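You operate a simulated robot arm through the tools that you are given. There is no shell and no other tool. Be economical: measure what you need, move in short steps, check, and stop when the job is done.

Carry out the task below with a simulated robot arm. There is one attempt and no reset: what you move stays moved.

Task
Draw an oil sample from the blue tank into cup 3, up to its 100 ml line.
Fine: shut the tap, stand the cup on top of the unit and put the blue lid on it. Set down upright: cup.

The check looks at the end state, three seconds after you hand in, the way a careful person would. Anything else that was tipped, shoved, dropped, spilled or broken makes it a failure. A push-on lid holds only when it is set on centred and level and pressed home; a screw cap is set on level and turned clockwise until tight.

Robot
A 7-joint arm with a two-finger parallel gripper, fixed in place. Base frame: the origin is at the foot of the arm, x ahead of it, y to its left, z up. Lengths are in m, angles in rad, forces in N, time in s.
Its first joint turns from -2.897 to 2.897 rad. Payload 4.4 kg.
The TCP is the grasp point between the finger pads, 0.023 m short of the fingertips. In the tool frame z runs along the fingers and y along their closing line. Largest opening 0.094 m; finger width 0.038, thickness 0.01; the body of the gripper, 0.054 by 0.096 m, starts 0.039 m behind the TCP.
Orientation is told as [roll, pitch, yaw] about the base's x, y, z axes, in that order, counted from this pose: with the fingers straight down and closing along the base's y, the tool's x points along the base's -x, its y along +y and its z along -z.

Tools
- The arm moves only by the tool drive_tool. Its argument "rows" is a list of rows, each a list of 3 entries, a list of its own where there are three numbers: the shift along the base's x, y, z in m, then the turn, a rotation vector about the base's x, y, z in rad, then the finger opening in m, from 0 to 0.094. In form: [[[x, y, z], [ax, ay, az], grip], ...]. A call has 1 to 8 rows; each row shifts and turns the commanded pose from where the row before left it. Each row takes 0.2 s and may step no farther than 0.05 m and 0.15 rad from the row before; otherwise, or with a gripper value out of range, the whole call is refused. A pose out of reach is approached as far as the arm can. The call stops where the force on the tool passes 40 N (or 10 N more than at its start, if that is more) or the arm is blocked; 0.2 s more then pass. The fingers move at their own pace (about 0.072 m/s each) and stop on an object; they squeeze with about 27 N. The grip force told is the motor's: it shows also when the fingers shut on nothing. Time passes only in rows, and 0.2 s behind the last, so rows that do not move let the fingers close. It gives the time, the measured TCP pose, the force on the tool (base axes), the opening and the grip force at its end, in the units of the frame above (readings bear some noise), with the torque about the TCP (base axes, N m) and any sound that the robot's microphone picked up.
- Cameras (640 x 400 px; columns grow to the right, rows downward): "scene" is fixed at [0.2112, -0.499, 1.2701]; the picture's right is [0.89, -0.46, 0.00], its down [-0.16, -0.32, -0.93] and it looks along [0.43, 0.83, -0.36] (base axes); focal length 345 px, centre (320, 200). "wrist" rides on the gripper at [0.086, 0.016, -0.074] in the tool frame; the picture's right is [-0.18, 0.98, 0.00], its down [-0.58, -0.11, -0.81] and it looks along [-0.79, -0.15, 0.59] (tool axes); focal length 243 px, centre (320, 200). There is no depth. A picture from a camera that has moved, and an enlarged one, comes with that camera's place and axes in the base frame and with its lens. The place of the scene camera against the robot may be out by one fixed shift of up to 0.012 m in any direction.
- get_image(camera): a new picture of that camera. It takes no simulated time.
- enlarge(camera, box): a new picture of the part [left, top, right, bottom] of that camera's present view, enlarged. It takes no simulated time.
- finish_job(): hands the job in; it is judged then, once.

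Go step by step. Nothing tells you positions but the pictures and the camera data: compare them with the known pose of the tool, close in by small moves and look again before you grip or let go. The budget is 120 turns and 76 pictures, counting those below and the enlarged ones. Unless the task says otherwise, let go and move clear before handing in.

The tools are called after "Call:" as name(argument=value, ...) on one line, values as JSON. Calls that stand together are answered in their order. drive_tool: Moves the arm, as the interface text tells. Its arguments: {"type":"object","properties":{"rows":{"type":"array"}},"required":["rows"]} The other tools are called the same way: get_image (camera) takes a picture; enlarge (camera, box) takes an enlarged picture of a part of a camera's view; finish_job () hands the job in.

At the start:

```text
time_s: 0.0
tool_pos: [0.7859, 0.0975, 1.0374]
tool_rot: [0.001, 0.0, 0.0]
force: [-0.4, -0.7, 0.1]
torque: [0.02, 0.0, 0.0]
opening: 0.0939
grasp_force: 0.2
```

scene: 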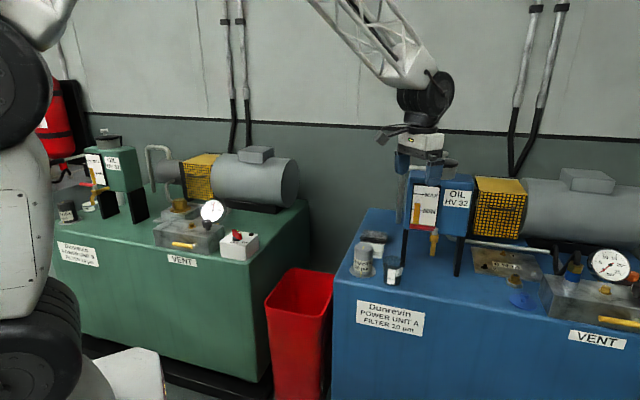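
wrist: 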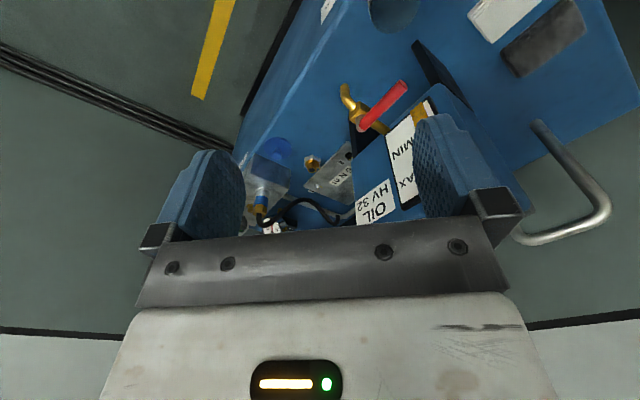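

I see two power units, green and blue; the gripper is above the blue tank's header. I'll enlarge the region with cups, tap and lid.

Call:
enlarge(camera="scene", box=[340, 140, 480, 300])

Call:
enlarge(camera="scene", box=[460, 220, 640, 340])

Call:
enlarge(camera="scene", box=[50, 120, 270, 270])

Call:
enlarge(camera="wrist", box=[220, 0, 620, 240])

```text
2.50 times, centred on (410, 220) of scene
camera zoom: at [0.2112, -0.499, 1.2701], right [0.89, -0.46, 0.0], down [-0.16, -0.32, -0.93], along [0.43, 0.83, -0.36], focal length 862 px, centre (95, 150)
```

zoom: 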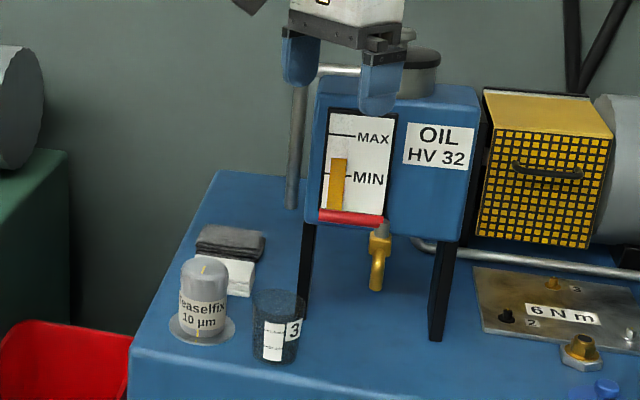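

```text
3.33 times, centred on (550, 280) of scene
camera zoom: at [0.2112, -0.499, 1.2701], right [0.89, -0.46, 0.0], down [-0.16, -0.32, -0.93], along [0.43, 0.83, -0.36], focal length 1149 px, centre (-447, -67)
```

zoom: 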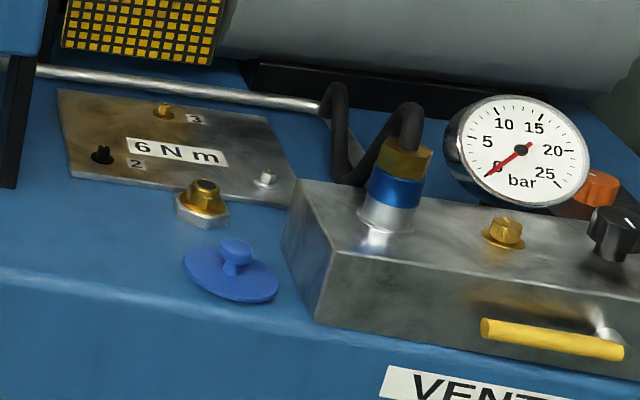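

```text
2.67 times, centred on (160, 195) of scene
camera zoom: at [0.2112, -0.499, 1.2701], right [0.89, -0.46, 0.0], down [-0.16, -0.32, -0.93], along [0.43, 0.83, -0.36], focal length 920 px, centre (747, 213)
```

zoom: 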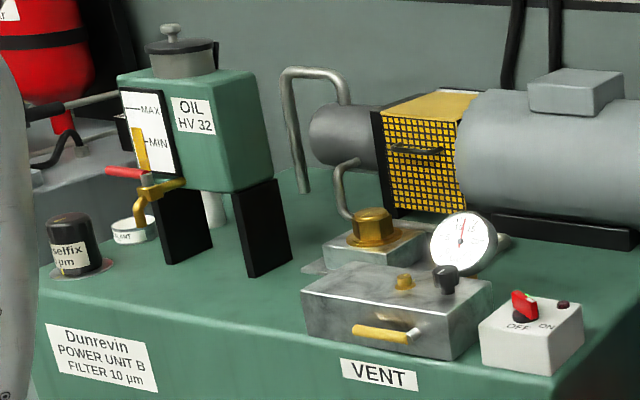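

```text
1.60 times, centred on (420, 120) of wrist
camera zoom: at [0.6988, 0.1135, 1.1118], right [0.18, 0.98, 0.0], down [0.58, -0.11, 0.81], along [0.79, -0.15, -0.59], focal length 388 px, centre (160, 328)
```

zoom: 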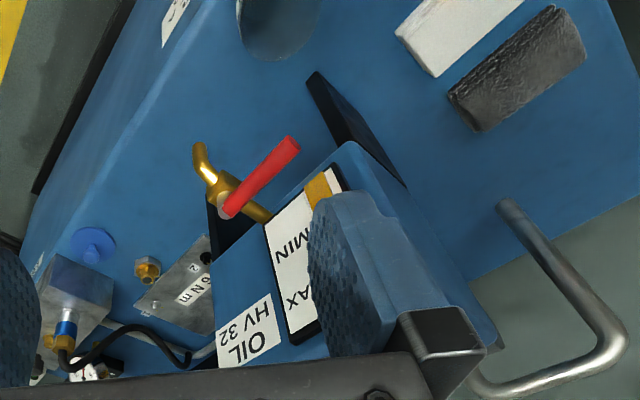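

The cup 3 stands near (0.83, 0.20), the spout tip near (0.885, 0.11, 0.776), the lid near (1.08, -0.07), and the tank top is around z 0.655. I'll back off and tilt the tool forward so the wrist camera looks at the cup and tap from the front.

Call:
drive_tool(rows=[[[-0.025, 0.006, -0.015], [0, -0.1, 0], 0.094], [[-0.025, 0.006, -0.015], [0, -0.1, 0], 0.094], [[-0.025, 0.006, -0.015], [0, -0.1, 0], 0.094], [[-0.025, 0.006, -0.015], [0, -0.1, 0], 0.094], [[-0.025, 0.006, -0.015], [0, -0.1, 0], 0.094], [[-0.025, 0.006, -0.015], [0, -0.1, 0], 0.094], [[-0.025, 0.006, -0.015], [0, -0.1, 0], 0.094], [[-0.025, 0.006, -0.015], [0, -0.1, 0], 0.094]])

Call:
get_image(camera="wrist")

Call:
get_image(camera="scene")

```text
time_s: 2.0
tool_pos: [0.5598, 0.1368, 0.7473]
tool_rot: [-0.106, -0.519, 0.067]
force: [0.5, 1.1, 0.5]
torque: [-0.02, 0.01, -0.01]
opening: 0.0942
grasp_force: 0.0
stopped in row 8: the arm was blocked; the commanded pose is now the measured one
```

```text
69 pictures are left
camera wrist: at [0.4475, 0.1541, 0.7692], right [0.15, 0.99, 0.0], down [0.1, -0.02, 0.99], along [0.98, -0.14, -0.1], focal length 243 px, centre (320, 200)
```

wrist: 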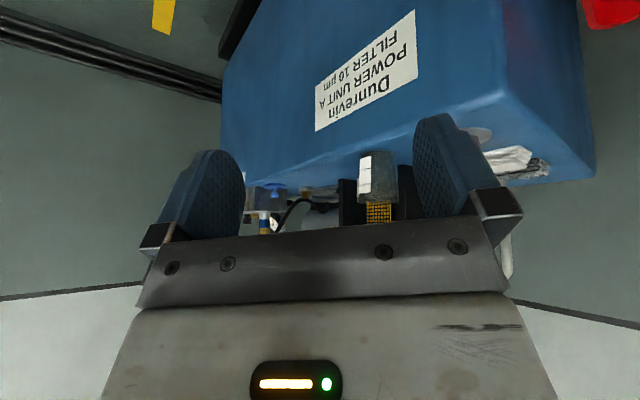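

```text
68 pictures are left
```

scene: 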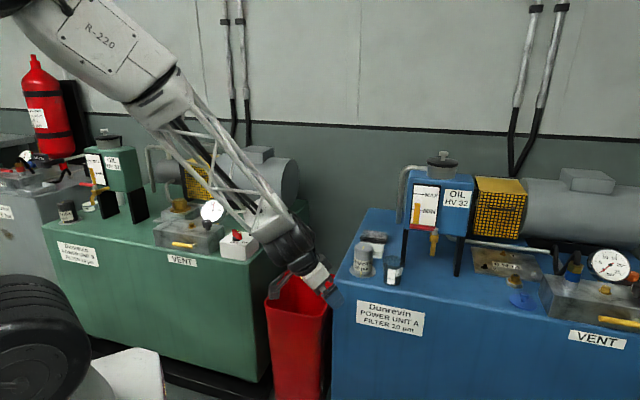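

The arm stopped short with the tool lower than commanded and tilted about 0.52 rad, clear of everything. I'll make a small upward and forward move to learn how it responds.

Call:
drive_tool(rows=[[[0.02, 0, 0.03], [0, 0, 0], 0.094], [[0.02, 0, 0.03], [0, 0, 0], 0.094], [[0.02, 0, 0.02], [0, 0, 0], 0.094]])

```text
time_s: 2.8
tool_pos: [0.6197, 0.1385, 0.8298]
tool_rot: [-0.106, -0.519, 0.067]
force: [0.1, -0.3, -0.5]
torque: [0.01, 0.01, 0.0]
opening: 0.094
grasp_force: 0.0
```

It responds exactly. Now I'll straighten the roll and tilt further forward in small steps.

Call:
drive_tool(rows=[[[0, 0, 0], [0.05, -0.05, 0], 0.094], [[0, 0, 0], [0.05, -0.05, 0], 0.094], [[0, 0, 0], [0, -0.05, 0], 0.094], [[0, 0, 0], [0, -0.05, 0], 0.094]])

Call:
get_image(camera="wrist")

```text
time_s: 3.8
tool_pos: [0.6207, 0.1368, 0.8295]
tool_rot: [0.012, -0.725, 0.004]
force: [-0.1, -0.3, 0.7]
torque: [0.0, -0.01, -0.01]
opening: 0.0941
grasp_force: 0.1
```

```text
67 pictures are left
camera wrist: at [0.5061, 0.153, 0.8279], right [0.13, 0.98, 0.13], down [-0.1, -0.12, 0.99], along [0.99, -0.14, 0.08], focal length 243 px, centre (320, 200)
```

wrist: 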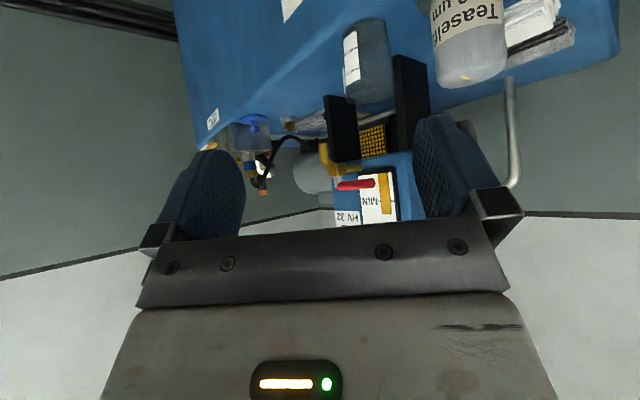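

Good upside-down view of cup and tap. I'll enlarge it to triangulate.

Call:
enlarge(camera="wrist", box=[220, 0, 540, 200])

Call:
enlarge(camera="scene", box=[340, 140, 500, 300])

```text
2.00 times, centred on (380, 100) of wrist
camera zoom: at [0.5061, 0.153, 0.8279], right [0.13, 0.98, 0.13], down [-0.1, -0.12, 0.99], along [0.99, -0.14, 0.08], focal length 485 px, centre (200, 400)
```

zoom: 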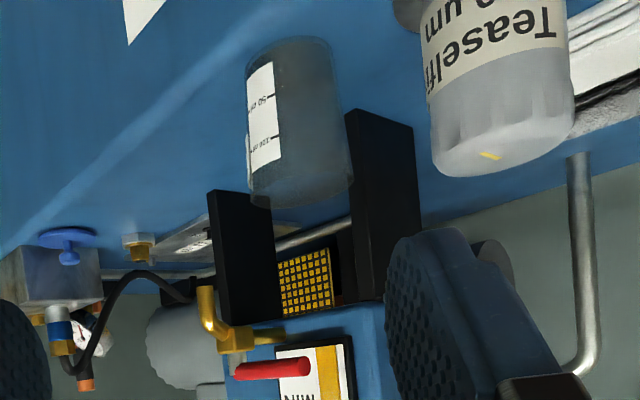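

```text
2.50 times, centred on (420, 220) of scene
camera zoom: at [0.2112, -0.499, 1.2701], right [0.89, -0.46, 0.0], down [-0.16, -0.32, -0.93], along [0.43, 0.83, -0.36], focal length 862 px, centre (70, 150)
```

zoom: 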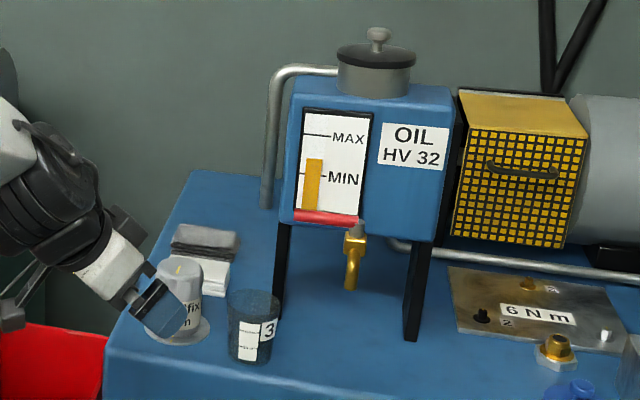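

Cup axis is about (0.812, 0.188), base z ≈ 0.657, rim ≈ 0.735, rim width ≈ 0.062; the spout tip is ≈ (0.885, 0.113, 0.775). I move to a pre-grasp point up the tool axis and look again.

Call:
drive_tool(rows=[[[0.03, 0.0128, 0], [0, 0, 0], 0.08], [[0.03, 0.0128, -0.02], [0, 0, 0], 0.08], [[0.03, 0.0128, -0.02], [0, 0, 0], 0.08], [[0.03, 0.0128, -0.02], [0, -0.03, 0], 0.08]])

Call:
get_image(camera="wrist")

Call:
enlarge(camera="scene", box=[340, 180, 460, 300])

```text
time_s: 4.8
tool_pos: [0.7405, 0.188, 0.7678]
tool_rot: [0.008, -0.754, 0.006]
force: [-1.2, -0.5, 0.3]
torque: [0.03, 0.03, 0.01]
opening: 0.0801
grasp_force: 0.0
```

```text
64 pictures are left
camera wrist: at [0.6256, 0.2029, 0.7632], right [0.12, 0.98, 0.13], down [-0.13, -0.12, 0.98], along [0.98, -0.14, 0.11], focal length 243 px, centre (320, 200)
```

wrist: 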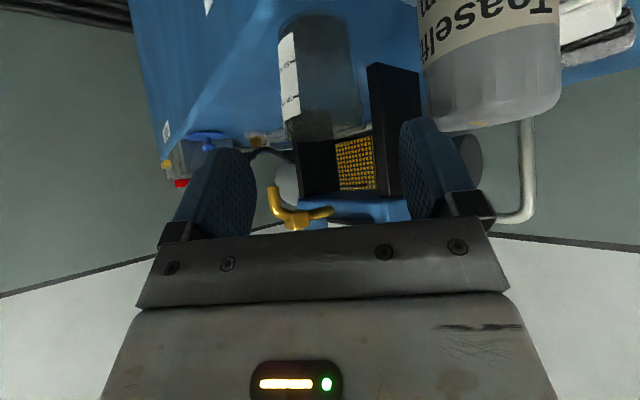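

```text
3.33 times, centred on (400, 240) of scene
camera zoom: at [0.2112, -0.499, 1.2701], right [0.89, -0.46, 0.0], down [-0.16, -0.32, -0.93], along [0.43, 0.83, -0.36], focal length 1149 px, centre (53, 67)
```

zoom: 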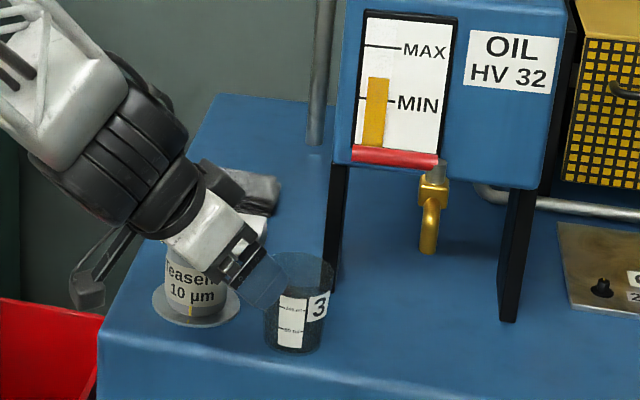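

Re-measured cup axis (0.814, 0.188), and the neighbouring filter clears the left finger by about 1 cm. I advance along the tool axis.

Call:
drive_tool(rows=[[[0.018, 0, -0.018], [0, 0, 0], 0.08], [[0.018, 0, -0.018], [0, 0, 0], 0.08], [[0.018, 0, -0.018], [0, 0, 0], 0.08], [[0.019, 0, -0.016], [0, 0, 0], 0.08]])

Call:
get_image(camera="wrist")

Call:
enlarge(camera="scene", box=[340, 180, 460, 300])

```text
time_s: 5.8
tool_pos: [0.8141, 0.1885, 0.7002]
tool_rot: [0.011, -0.755, 0.002]
force: [-6.9, 0.7, 19.6]
torque: [-0.05, 0.26, -0.02]
opening: 0.0801
grasp_force: 0.1
```

```text
62 pictures are left
camera wrist: at [0.7006, 0.204, 0.695], right [0.12, 0.98, 0.13], down [-0.13, -0.12, 0.98], along [0.98, -0.14, 0.11], focal length 243 px, centre (320, 200)
```

wrist: 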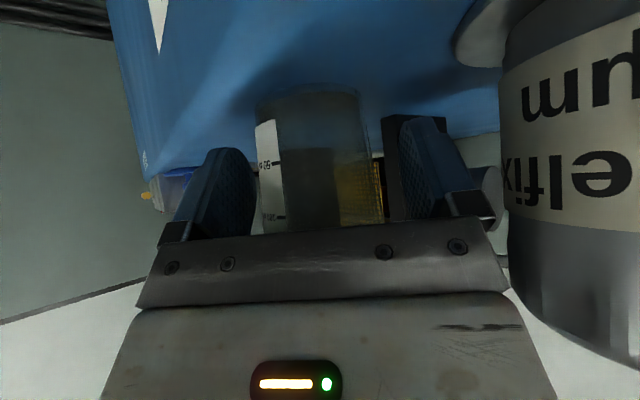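

```text
3.33 times, centred on (400, 240) of scene
camera zoom: at [0.2112, -0.499, 1.2701], right [0.89, -0.46, 0.0], down [-0.16, -0.32, -0.93], along [0.43, 0.83, -0.36], focal length 1149 px, centre (53, 67)
```

zoom: 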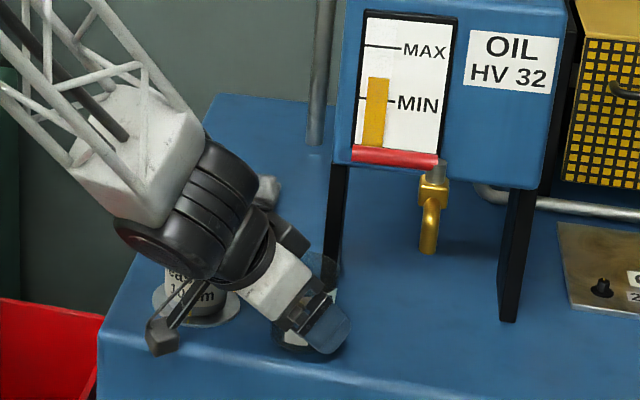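

There is a 20 N upward reaction: the gripper's body has likely met the near rim of the cup. I back off along the tool axis and check the cup.

Call:
drive_tool(rows=[[[-0.007, 0, 0.007], [0, 0, 0], 0.08], [[-0.006, 0, 0.004], [0, 0, 0], 0.08]])

Call:
enlarge(camera="wrist", box=[200, 0, 520, 200])

```text
time_s: 6.4
tool_pos: [0.8007, 0.1871, 0.7093]
tool_rot: [0.009, -0.752, 0.004]
force: [0.3, 0.0, -1.1]
torque: [-0.02, 0.0, -0.03]
opening: 0.0799
grasp_force: 0.0
```

```text
2.00 times, centred on (360, 100) of wrist
camera zoom: at [0.686, 0.2034, 0.7047], right [0.12, 0.98, 0.13], down [-0.13, -0.12, 0.99], along [0.98, -0.14, 0.11], focal length 485 px, centre (240, 400)
```

zoom: 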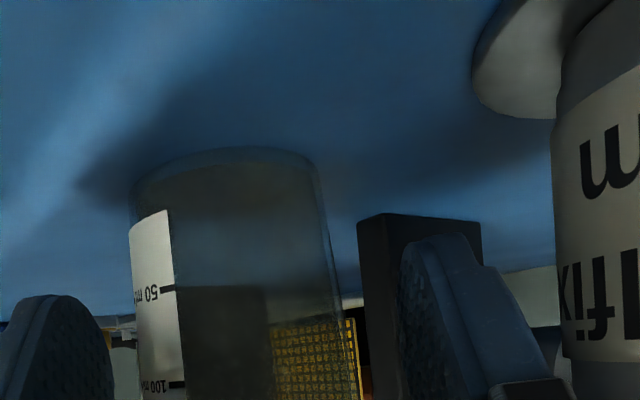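

The cup is still upright, perhaps nudged a centimetre forward (axis x ≈ 0.82). I shift forward a little and close.

Call:
drive_tool(rows=[[[0.01, 0, -0.002], [0, 0, 0], 0.08], [[0, 0, 0], [0, 0, 0], 0.04], [[0, 0, 0], [0, 0, 0], 0.04], [[0, 0, 0], [0, 0, 0], 0.04]])

Call:
get_image(camera="wrist")

Call:
enlarge(camera="scene", box=[340, 180, 460, 300])

```text
time_s: 7.4
tool_pos: [0.8101, 0.1882, 0.7094]
tool_rot: [0.009, -0.755, 0.004]
force: [-0.2, -0.4, 1.1]
torque: [0.1, -0.04, 0.02]
opening: 0.0586
grasp_force: 26.9
```

```text
59 pictures are left
camera wrist: at [0.696, 0.2036, 0.7035], right [0.12, 0.98, 0.13], down [-0.13, -0.12, 0.99], along [0.98, -0.14, 0.11], focal length 243 px, centre (320, 200)
```

wrist: 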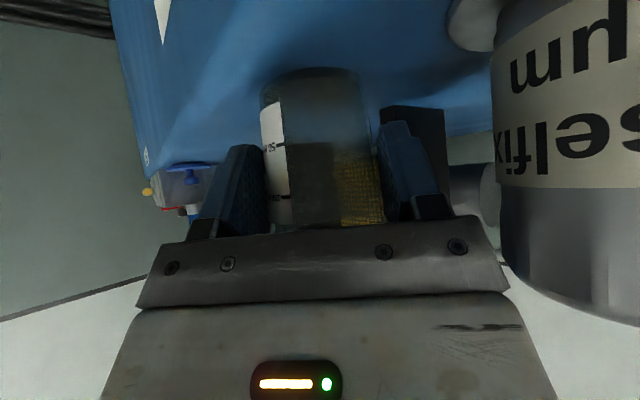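

```text
3.33 times, centred on (400, 240) of scene
camera zoom: at [0.2112, -0.499, 1.2701], right [0.89, -0.46, 0.0], down [-0.16, -0.32, -0.93], along [0.43, 0.83, -0.36], focal length 1149 px, centre (53, 67)
```

zoom: 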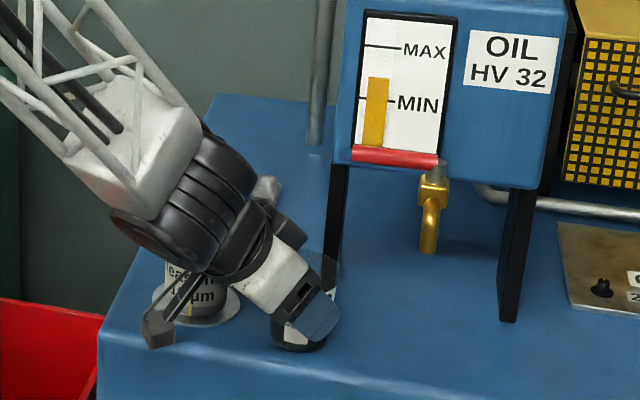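

Cup gripped (opening 0.0586). I lift it 12 mm and carry it sideways under the spout.

Call:
drive_tool(rows=[[[0, 0, 0.012], [0, 0, 0], 0.04], [[0.012, -0.02, 0], [0, 0, 0], 0.04], [[0.015, -0.02, 0], [0, 0, 0], 0.04], [[0.018, -0.018, 0], [0, 0, 0], 0.04], [[0.018, -0.017, 0], [0, 0, 0], 0.04]])

Call:
get_image(camera="wrist")

Call:
enlarge(camera="scene", box=[370, 180, 490, 300])

```text
time_s: 8.6
tool_pos: [0.8753, 0.1131, 0.7222]
tool_rot: [0.009, -0.751, 0.004]
force: [0.6, 0.5, -1.1]
torque: [0.01, 0.0, 0.03]
opening: 0.0587
grasp_force: 27.1
```

```text
57 pictures are left
camera wrist: at [0.7602, 0.129, 0.7164], right [0.12, 0.98, 0.13], down [-0.13, -0.12, 0.99], along [0.98, -0.14, 0.11], focal length 243 px, centre (320, 200)
```

wrist: 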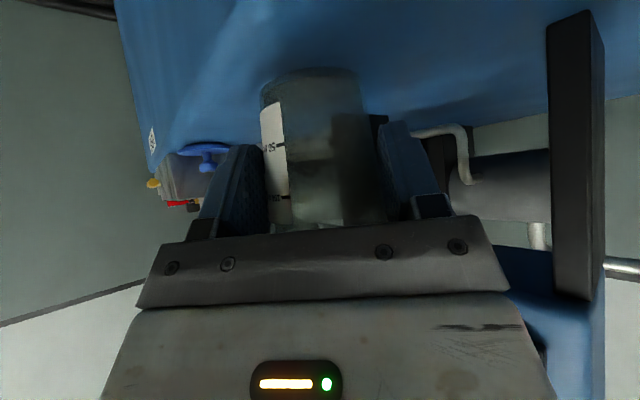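

```text
3.33 times, centred on (430, 240) of scene
camera zoom: at [0.2112, -0.499, 1.2701], right [0.89, -0.46, 0.0], down [-0.16, -0.32, -0.93], along [0.43, 0.83, -0.36], focal length 1149 px, centre (-47, 67)
```

zoom: 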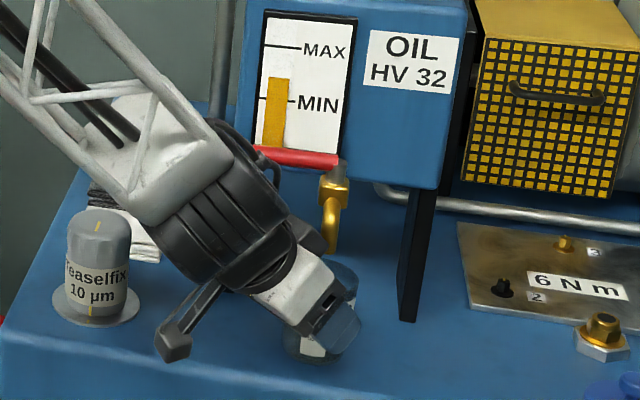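

The cup is nearly below the spout. I'll enlarge tightly to check centring before lowering.

Call:
enlarge(camera="scene", box=[405, 225, 455, 295])

```text
5.71 times, centred on (430, 260) of scene
camera zoom: at [0.2112, -0.499, 1.2701], right [0.89, -0.46, 0.0], down [-0.16, -0.32, -0.93], along [0.43, 0.83, -0.36], focal length 1970 px, centre (-309, -143)
```

zoom: 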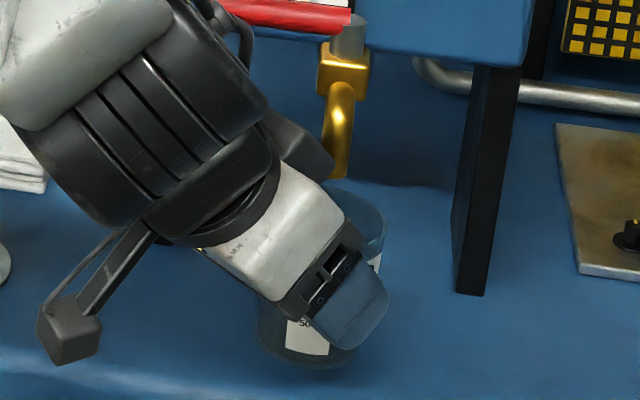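

The spout is within about 5 mm of the cup's axis. I apply a tiny correction and lower until contact.

Call:
drive_tool(rows=[[[0.001, -0.004, -0.004], [0, 0, 0], 0.04], [[0, 0, -0.004], [0, 0, 0], 0.04], [[0, 0, -0.004], [0, 0, 0], 0.04], [[0, 0, 0], [0, 0, 0], 0.04]])

```text
time_s: 9.6
tool_pos: [0.8758, 0.1087, 0.7084]
tool_rot: [0.009, -0.755, 0.004]
force: [0.9, 0.2, 0.9]
torque: [0.03, 0.01, -0.02]
opening: 0.0589
grasp_force: 26.7
```

Call:
drive_tool(rows=[[[0, 0, -0.0015], [0, 0, 0], 0.04], [[0, 0, 0], [0, 0, 0], 0.04]])

```text
time_s: 10.2
tool_pos: [0.8752, 0.1089, 0.7081]
tool_rot: [0.008, -0.754, 0.003]
force: [1.2, -0.6, 7.6]
torque: [0.12, -0.15, -0.01]
opening: 0.0588
grasp_force: 27.4
```

Contact at z 0.708: the cup stands on the tank. I release and back off along the tool axis.

Call:
drive_tool(rows=[[[0, 0, 0.001], [0, 0, 0], 0.059], [[0, 0, 0], [0, 0, 0], 0.075], [[0, 0, 0], [0, 0, 0], 0.08], [[-0.03, 0, 0.02], [0, 0, 0], 0.08], [[-0.04, 0, 0.02], [0, 0, 0], 0.08], [[-0.04, 0, 0.02], [0, 0, 0], 0.08]])

Call:
get_image(camera="wrist")

Call:
enlarge(camera="scene", box=[380, 190, 470, 290])

```text
time_s: 11.6
tool_pos: [0.763, 0.1101, 0.7677]
tool_rot: [0.009, -0.754, 0.007]
force: [0.3, 0.0, -0.5]
torque: [-0.01, -0.01, -0.02]
opening: 0.0799
grasp_force: 0.0
```

```text
54 pictures are left
camera wrist: at [0.6487, 0.1257, 0.7619], right [0.12, 0.98, 0.13], down [-0.13, -0.12, 0.99], along [0.98, -0.14, 0.11], focal length 243 px, centre (320, 200)
```

wrist: 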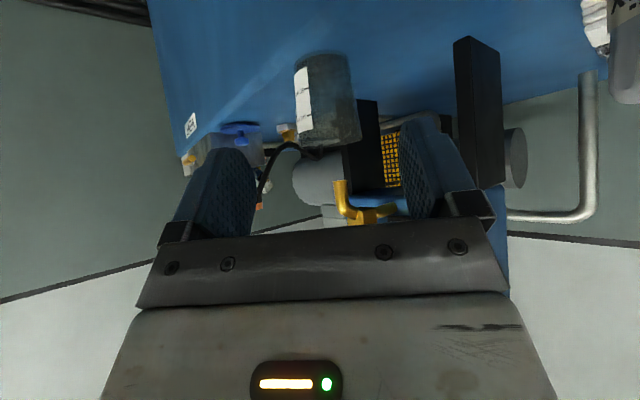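

```text
4.00 times, centred on (425, 240) of scene
camera zoom: at [0.2112, -0.499, 1.2701], right [0.89, -0.46, 0.0], down [-0.16, -0.32, -0.93], along [0.43, 0.83, -0.36], focal length 1379 px, centre (-100, 40)
```

zoom: 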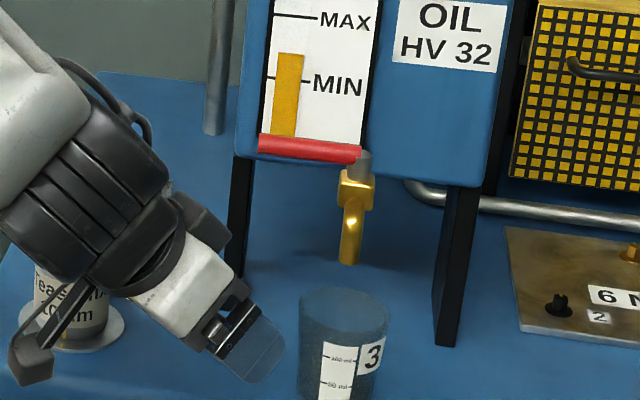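

The cup is free-standing under the spout. Next I raise the tool to vertical, yawed so the fingers close across the red lever.

Call:
drive_tool(rows=[[[0, 0, 0.028], [0, 0.095, 0], 0.08], [[0, 0, 0.028], [0, 0.095, 0], 0.08], [[0, 0, 0.028], [0, 0.095, 0], 0.08], [[0, 0, 0.028], [0, 0.095, 0], 0.08], [[0, 0, 0.028], [0, 0.095, 0], 0.08], [[0, 0, 0.028], [0, 0.095, 0], 0.08], [[0, 0, 0.028], [0, 0.095, 0], 0.08], [[0, 0, 0.028], [0, 0.09, 0], 0.08]])

Call:
drive_tool(rows=[[[0.005, 0.005, 0], [0, 0, -0.1], 0.06], [[0.005, 0.005, 0], [0, 0, -0.1], 0.05], [[0.005, 0.005, 0], [0, 0, -0.1], 0.05], [[0.005, 0.005, 0], [0, 0, -0.1], 0.05], [[0.005, 0.005, 0], [0, 0, -0.1], 0.05], [[0.005, 0.005, 0], [0, 0, -0.1], 0.05], [[0.005, 0.005, 0], [0, 0, -0.1], 0.05]])

Call:
get_image(camera="wrist")

```text
time_s: 13.4
tool_pos: [0.7652, 0.1097, 0.9928]
tool_rot: [0.014, 0.004, 0.003]
force: [0.5, 0.2, 0.4]
torque: [0.03, 0.02, 0.02]
opening: 0.0798
grasp_force: 0.0
```

```text
time_s: 15.0
tool_pos: [0.7991, 0.1437, 0.9926]
tool_rot: [0.011, 0.001, -0.699]
force: [0.6, -0.1, -0.1]
torque: [0.0, -0.02, 0.0]
opening: 0.05
grasp_force: 0.1
```

```text
52 pictures are left
camera wrist: at [0.7425, 0.2119, 1.0676], right [0.77, 0.63, 0.01], down [0.37, -0.47, 0.8], along [0.51, -0.62, -0.59], focal length 243 px, centre (320, 200)
```

wrist: 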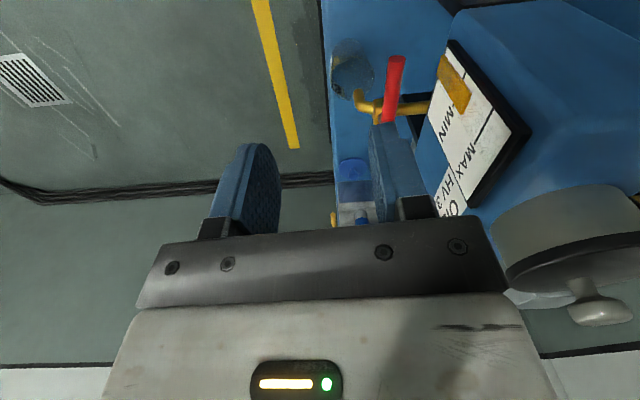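

The lever runs from its pivot near (0.90, 0.13) to its end near (0.853, 0.181) at z ≈ 0.85. I move above its outer half, align, and descend partly.

Call:
drive_tool(rows=[[[0.022, 0.008, -0.01], [0, 0, -0.02], 0.05], [[0.022, 0.007, -0.02], [0, 0, -0.025], 0.05], [[0.022, 0.007, -0.02], [0, 0, 0], 0.05], [[0, 0, -0.02], [0, 0, 0], 0.05], [[0, 0, -0.02], [0, 0, 0], 0.05]])

Call:
get_image(camera="wrist")

Call:
enlarge(camera="scene", box=[370, 150, 490, 290])

```text
time_s: 16.2
tool_pos: [0.866, 0.1666, 0.9017]
tool_rot: [0.012, 0.002, -0.741]
force: [-0.6, 0.2, 0.4]
torque: [0.0, -0.01, 0.03]
opening: 0.05
grasp_force: 0.0
```

```text
51 pictures are left
camera wrist: at [0.8116, 0.2374, 0.9763], right [0.8, 0.6, 0.01], down [0.35, -0.48, 0.8], along [0.49, -0.64, -0.59], focal length 243 px, centre (320, 200)
```

wrist: 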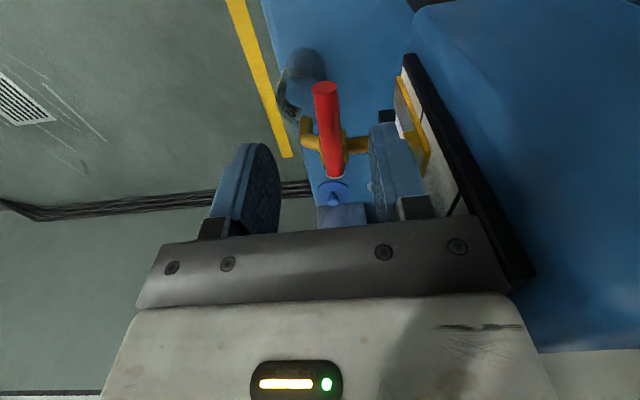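

```text
2.86 times, centred on (430, 220) of scene
camera zoom: at [0.2112, -0.499, 1.2701], right [0.89, -0.46, 0.0], down [-0.16, -0.32, -0.93], along [0.43, 0.83, -0.36], focal length 985 px, centre (6, 143)
```

zoom: 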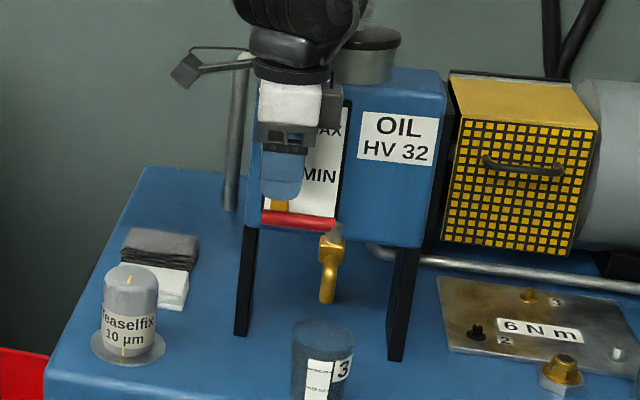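

Nicely aligned; the lever is between the fingers. I descend around it with a small correction.

Call:
drive_tool(rows=[[[0.0015, 0.003, -0.015], [0, 0, 0], 0.05], [[0.001, 0.0015, -0.015], [0, 0, 0], 0.05], [[0, 0, -0.015], [0, 0, 0], 0.05]])

Call:
get_image(camera="wrist")

Call:
enlarge(camera="scene", box=[380, 160, 470, 260])

```text
time_s: 17.0
tool_pos: [0.8676, 0.1694, 0.859]
tool_rot: [0.012, 0.002, -0.744]
force: [-7.3, -4.0, -2.2]
torque: [0.18, -0.23, -0.14]
opening: 0.0499
grasp_force: 0.0
stopped in row 3: the force on the tool passed its limit at 81 N (the readings are from after the stop); the commanded pose is now the measured one
```

```text
49 pictures are left
camera wrist: at [0.8136, 0.2403, 0.9346], right [0.8, 0.6, 0.01], down [0.35, -0.48, 0.8], along [0.49, -0.64, -0.59], focal length 243 px, centre (320, 200)
```

wrist: 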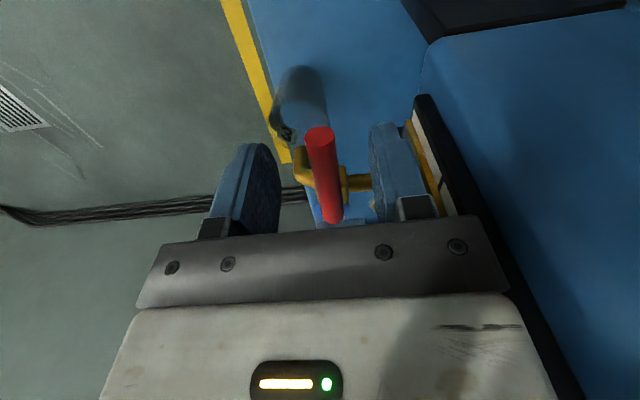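

```text
4.00 times, centred on (425, 210) of scene
camera zoom: at [0.2112, -0.499, 1.2701], right [0.89, -0.46, 0.0], down [-0.16, -0.32, -0.93], along [0.43, 0.83, -0.36], focal length 1379 px, centre (-100, 160)
```

zoom: 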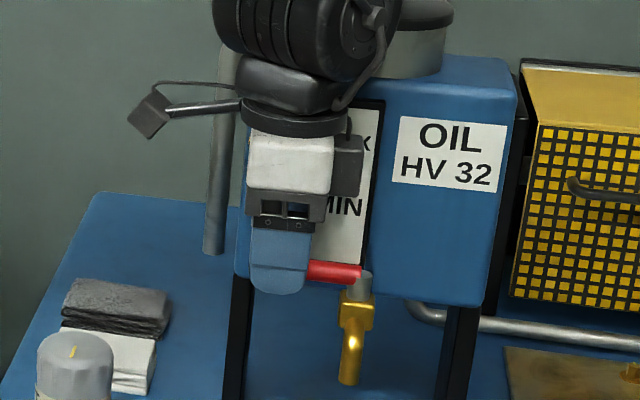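

The stop came from the gripper's body edge touching the gauge on the header's face (torque arm points there). I shift 12 mm away from the face and check that nothing got damaged.

Call:
drive_tool(rows=[[[-0.005, -0.004, 0.001], [0, 0, 0], 0.05], [[-0.004, -0.004, 0], [0, 0, 0], 0.05]])

Call:
get_image(camera="wrist")

Call:
get_image(camera="scene")

```text
time_s: 17.6
tool_pos: [0.8604, 0.1615, 0.861]
tool_rot: [0.012, -0.001, -0.743]
force: [0.1, -0.2, -0.2]
torque: [0.03, -0.02, -0.01]
opening: 0.0501
grasp_force: 0.1
```

```text
47 pictures are left
camera wrist: at [0.8055, 0.232, 0.9366], right [0.8, 0.6, 0.01], down [0.35, -0.48, 0.8], along [0.49, -0.64, -0.59], focal length 243 px, centre (320, 200)
```

wrist: 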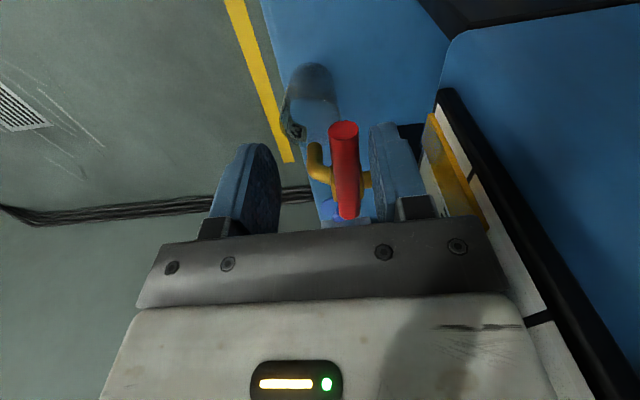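

```text
46 pictures are left
```

scene: 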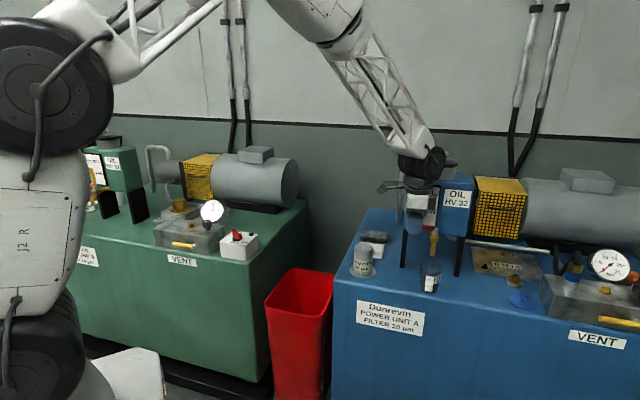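

All is intact and the lever sits between the fingers. I swing it outward about its pivot in small steps, turning the tool along, and check the outflow.

Call:
drive_tool(rows=[[[0, 0, -0.004], [0, 0, 0], 0.05], [[-0.0031, -0.0063, 0], [0, 0, 0.14], 0.05], [[-0.0024, -0.0065, 0], [0, 0, 0.14], 0.05], [[-0.0014, -0.0069, 0], [0, 0, 0.14], 0.05]])

Call:
enlarge(camera="scene", box=[380, 190, 470, 290])

```text
time_s: 18.6
tool_pos: [0.851, 0.1422, 0.8571]
tool_rot: [0.011, 0.0, -0.321]
force: [-0.3, -0.4, -0.2]
torque: [-0.02, 0.0, 0.04]
opening: 0.0507
grasp_force: 0.4
```

```text
4.00 times, centred on (425, 240) of scene
camera zoom: at [0.2112, -0.499, 1.2701], right [0.89, -0.46, 0.0], down [-0.16, -0.32, -0.93], along [0.43, 0.83, -0.36], focal length 1379 px, centre (-100, 40)
```

zoom: 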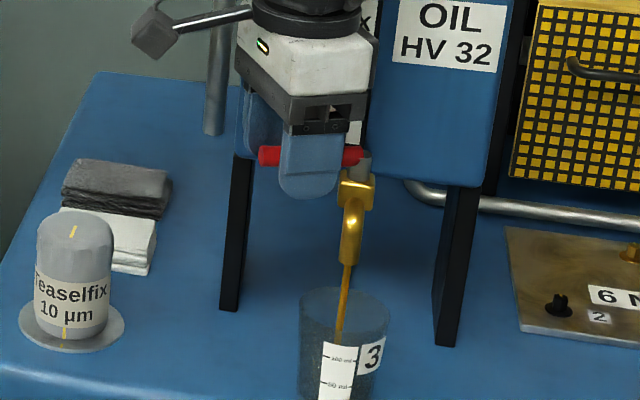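

Oil is running into the cup in a thin stream. I hold this position for a short time to gauge the rate.

Call:
drive_tool(rows=[[[0, 0, 0], [0, 0, 0], 0.05], [[0, 0, 0], [0, 0, 0], 0.05], [[0, 0, 0], [0, 0, 0], 0.05], [[0, 0, 0], [0, 0, 0], 0.05]])

Call:
enlarge(camera="scene", box=[405, 245, 455, 295])

```text
time_s: 19.6
tool_pos: [0.8524, 0.141, 0.8574]
tool_rot: [0.012, 0.0, -0.323]
force: [0.1, 0.2, -0.2]
torque: [0.02, 0.01, 0.0]
opening: 0.05
grasp_force: 0.1
```

```text
8.00 times, centred on (430, 270) of scene
camera zoom: at [0.2112, -0.499, 1.2701], right [0.89, -0.46, 0.0], down [-0.16, -0.32, -0.93], along [0.43, 0.83, -0.36], focal length 2758 px, centre (-560, -360)
```

zoom: 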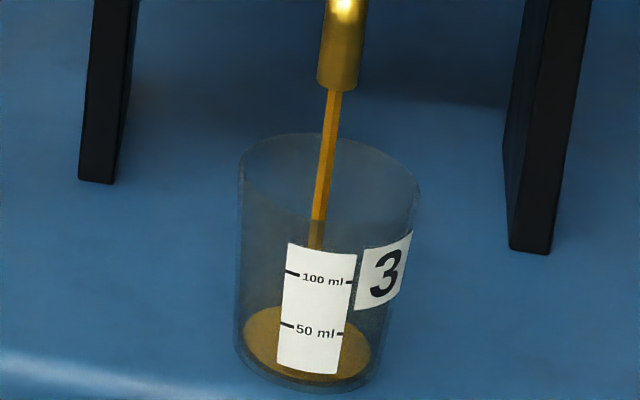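

About 10 ml after a bit over a second. I keep waiting.

Call:
drive_tool(rows=[[[0, 0, 0], [0, 0, 0], 0.05], [[0, 0, 0], [0, 0, 0], 0.05], [[0, 0, 0], [0, 0, 0], 0.05], [[0, 0, 0], [0, 0, 0], 0.05], [[0, 0, 0], [0, 0, 0], 0.05], [[0, 0, 0], [0, 0, 0], 0.05], [[0, 0, 0], [0, 0, 0], 0.05], [[0, 0, 0], [0, 0, 0], 0.05]])

Call:
enlarge(camera="scene", box=[405, 245, 455, 295])

```text
time_s: 21.4
tool_pos: [0.852, 0.1415, 0.8576]
tool_rot: [0.012, 0.0, -0.323]
force: [0.2, -0.4, 1.0]
torque: [-0.01, 0.02, 0.01]
opening: 0.0501
grasp_force: 0.0
```

```text
8.00 times, centred on (430, 270) of scene
camera zoom: at [0.2112, -0.499, 1.2701], right [0.89, -0.46, 0.0], down [-0.16, -0.32, -0.93], along [0.43, 0.83, -0.36], focal length 2758 px, centre (-560, -360)
```

zoom: 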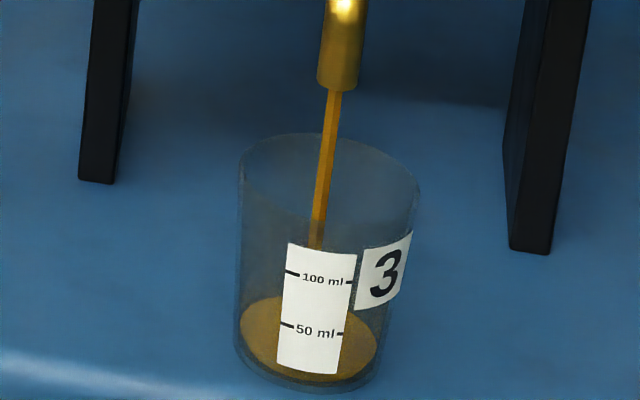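

The rise is slow (~5 px/s of about 100 px needed), so I open the tap somewhat further.

Call:
drive_tool(rows=[[[-0.0005, -0.007, 0], [0, 0, 0.14], 0.05], [[0.0005, -0.007, 0], [0, 0, 0.14], 0.05], [[0, 0, 0], [0, 0, 0], 0.05], [[0, 0, 0], [0, 0, 0], 0.05], [[0, 0, 0], [0, 0, 0], 0.05]])

Call:
enlarge(camera="scene", box=[405, 245, 455, 295])

```text
time_s: 22.6
tool_pos: [0.8536, 0.1287, 0.8574]
tool_rot: [0.012, 0.001, -0.044]
force: [0.4, 0.5, -0.5]
torque: [-0.01, 0.0, 0.0]
opening: 0.0501
grasp_force: 0.0
```

```text
8.00 times, centred on (430, 270) of scene
camera zoom: at [0.2112, -0.499, 1.2701], right [0.89, -0.46, 0.0], down [-0.16, -0.32, -0.93], along [0.43, 0.83, -0.36], focal length 2758 px, centre (-560, -360)
```

zoom: 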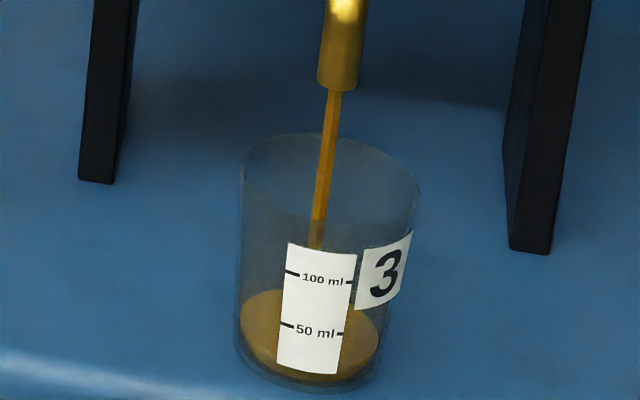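

Call:
drive_tool(rows=[[[0, 0, 0], [0, 0, 0], 0.05], [[0, 0, 0], [0, 0, 0], 0.05], [[0, 0, 0], [0, 0, 0], 0.05], [[0, 0, 0], [0, 0, 0], 0.05], [[0, 0, 0], [0, 0, 0], 0.05], [[0, 0, 0], [0, 0, 0], 0.05], [[0, 0, 0], [0, 0, 0], 0.05], [[0, 0, 0], [0, 0, 0], 0.05]])

Call:
enlarge(camera="scene", box=[405, 245, 455, 295])

```text
time_s: 24.4
tool_pos: [0.8521, 0.1284, 0.8566]
tool_rot: [0.013, 0.0, -0.044]
force: [0.0, 0.0, 0.8]
torque: [-0.02, 0.01, 0.01]
opening: 0.0501
grasp_force: 0.0
```

```text
8.00 times, centred on (430, 270) of scene
camera zoom: at [0.2112, -0.499, 1.2701], right [0.89, -0.46, 0.0], down [-0.16, -0.32, -0.93], along [0.43, 0.83, -0.36], focal length 2758 px, centre (-560, -360)
```

zoom: 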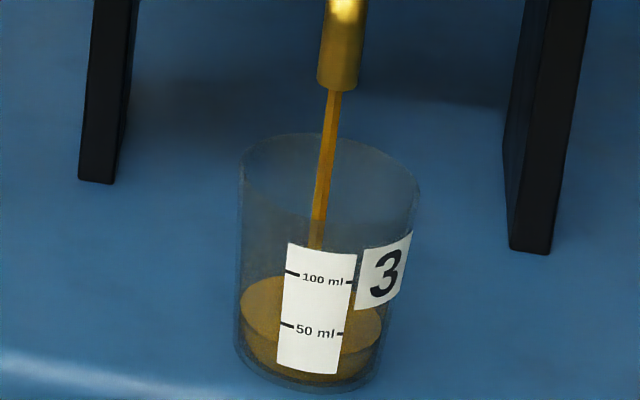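

About 33 ml; at ~7 px/s there are roughly 10 s left. I wait two blocks and check.

Call:
drive_tool(rows=[[[0, 0, 0], [0, 0, 0], 0.05], [[0, 0, 0], [0, 0, 0], 0.05], [[0, 0, 0], [0, 0, 0], 0.05], [[0, 0, 0], [0, 0, 0], 0.05], [[0, 0, 0], [0, 0, 0], 0.05], [[0, 0, 0], [0, 0, 0], 0.05], [[0, 0, 0], [0, 0, 0], 0.05], [[0, 0, 0], [0, 0, 0], 0.05]])

Call:
drive_tool(rows=[[[0, 0, 0], [0, 0, 0], 0.05], [[0, 0, 0], [0, 0, 0], 0.05], [[0, 0, 0], [0, 0, 0], 0.05], [[0, 0, 0], [0, 0, 0], 0.05], [[0, 0, 0], [0, 0, 0], 0.05], [[0, 0, 0], [0, 0, 0], 0.05], [[0, 0, 0], [0, 0, 0], 0.05], [[0, 0, 0], [0, 0, 0], 0.05]])

Call:
enlarge(camera="scene", box=[405, 245, 455, 295])

```text
time_s: 26.2
tool_pos: [0.8515, 0.1274, 0.8574]
tool_rot: [0.013, 0.001, -0.043]
force: [-0.3, 0.9, -0.5]
torque: [-0.01, 0.03, 0.0]
opening: 0.0499
grasp_force: 0.1
```

```text
time_s: 28.0
tool_pos: [0.8519, 0.1279, 0.8579]
tool_rot: [0.012, -0.001, -0.044]
force: [-0.7, 0.2, -0.8]
torque: [0.01, -0.04, 0.01]
opening: 0.05
grasp_force: 0.0
```

```text
8.00 times, centred on (430, 270) of scene
camera zoom: at [0.2112, -0.499, 1.2701], right [0.89, -0.46, 0.0], down [-0.16, -0.32, -0.93], along [0.43, 0.83, -0.36], focal length 2758 px, centre (-560, -360)
```

zoom: 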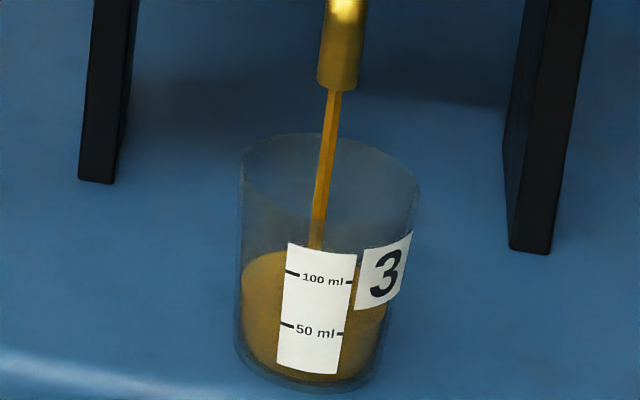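

About 55 ml. I wait one block more and look again.

Call:
drive_tool(rows=[[[0, 0, 0], [0, 0, 0], 0.05], [[0, 0, 0], [0, 0, 0], 0.05], [[0, 0, 0], [0, 0, 0], 0.05], [[0, 0, 0], [0, 0, 0], 0.05], [[0, 0, 0], [0, 0, 0], 0.05], [[0, 0, 0], [0, 0, 0], 0.05], [[0, 0, 0], [0, 0, 0], 0.05], [[0, 0, 0], [0, 0, 0], 0.05]])

Call:
enlarge(camera="scene", box=[415, 255, 445, 295])

```text
time_s: 29.8
tool_pos: [0.8525, 0.1276, 0.8568]
tool_rot: [0.014, 0.001, -0.045]
force: [0.1, -0.3, -0.9]
torque: [0.0, 0.01, -0.03]
opening: 0.05
grasp_force: 0.1
```

```text
10.00 times, centred on (430, 275) of scene
camera zoom: at [0.2112, -0.499, 1.2701], right [0.89, -0.46, 0.0], down [-0.16, -0.32, -0.93], along [0.43, 0.83, -0.36], focal length 3448 px, centre (-780, -550)
```

zoom: 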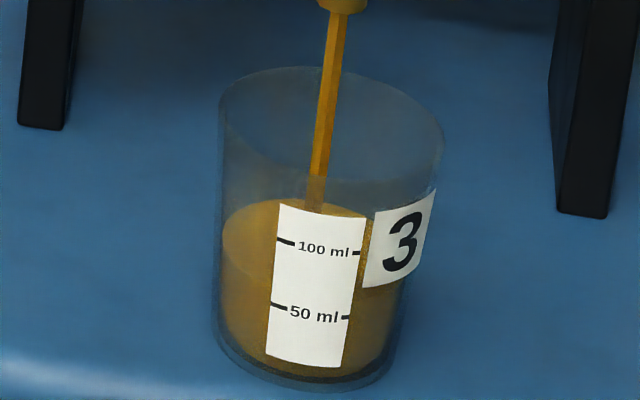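

About 68 ml, rising ~8 ml/s. One more block of 1.8 s, then check.

Call:
drive_tool(rows=[[[0, 0, 0], [0, 0, 0], 0.05], [[0, 0, 0], [0, 0, 0], 0.05], [[0, 0, 0], [0, 0, 0], 0.05], [[0, 0, 0], [0, 0, 0], 0.05], [[0, 0, 0], [0, 0, 0], 0.05], [[0, 0, 0], [0, 0, 0], 0.05], [[0, 0, 0], [0, 0, 0], 0.05], [[0, 0, 0], [0, 0, 0], 0.05]])

Call:
enlarge(camera="scene", box=[415, 255, 445, 295])

```text
time_s: 31.6
tool_pos: [0.852, 0.1277, 0.8554]
tool_rot: [0.012, -0.002, -0.044]
force: [0.1, 1.0, -0.9]
torque: [0.02, 0.03, 0.03]
opening: 0.05
grasp_force: 0.0
```

```text
10.00 times, centred on (430, 275) of scene
camera zoom: at [0.2112, -0.499, 1.2701], right [0.89, -0.46, 0.0], down [-0.16, -0.32, -0.93], along [0.43, 0.83, -0.36], focal length 3448 px, centre (-780, -550)
```

zoom: 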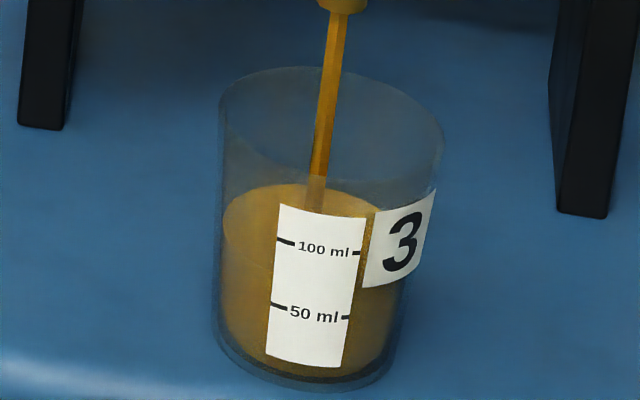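

About 80 ml. I wait 1.2 s more, then check before shutting.

Call:
drive_tool(rows=[[[0, 0, 0], [0, 0, 0], 0.05], [[0, 0, 0], [0, 0, 0], 0.05], [[0, 0, 0], [0, 0, 0], 0.05], [[0, 0, 0], [0, 0, 0], 0.05], [[0, 0, 0], [0, 0, 0], 0.05]])

Call:
enlarge(camera="scene", box=[415, 255, 445, 295])

Call:
get_image(camera="wrist")

```text
time_s: 32.8
tool_pos: [0.8523, 0.1284, 0.8564]
tool_rot: [0.012, 0.0, -0.044]
force: [-0.8, 0.0, -0.8]
torque: [0.0, 0.03, -0.02]
opening: 0.0501
grasp_force: 0.0
```

```text
10.00 times, centred on (430, 275) of scene
camera zoom: at [0.2112, -0.499, 1.2701], right [0.89, -0.46, 0.0], down [-0.16, -0.32, -0.93], along [0.43, 0.83, -0.36], focal length 3448 px, centre (-780, -550)
```

zoom: 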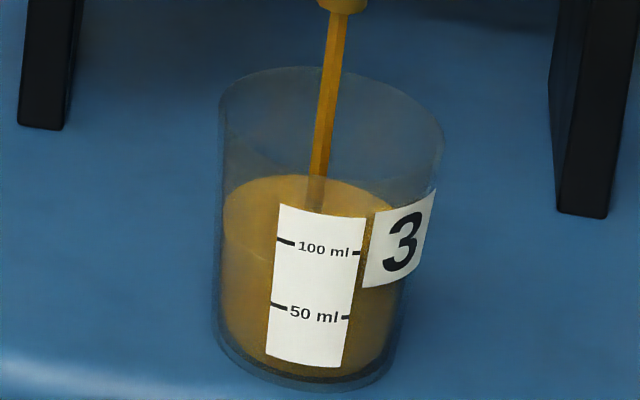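

```text
36 pictures are left
camera wrist: at [0.7661, 0.1475, 0.9316], right [0.23, 0.97, 0.01], down [0.58, -0.14, 0.8], along [0.79, -0.18, -0.59], focal length 243 px, centre (320, 200)
```

wrist: 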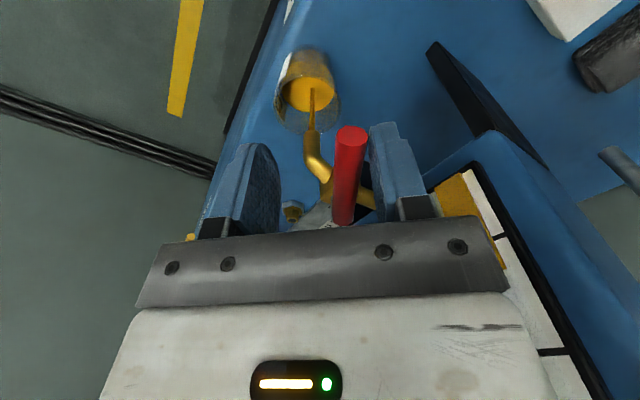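

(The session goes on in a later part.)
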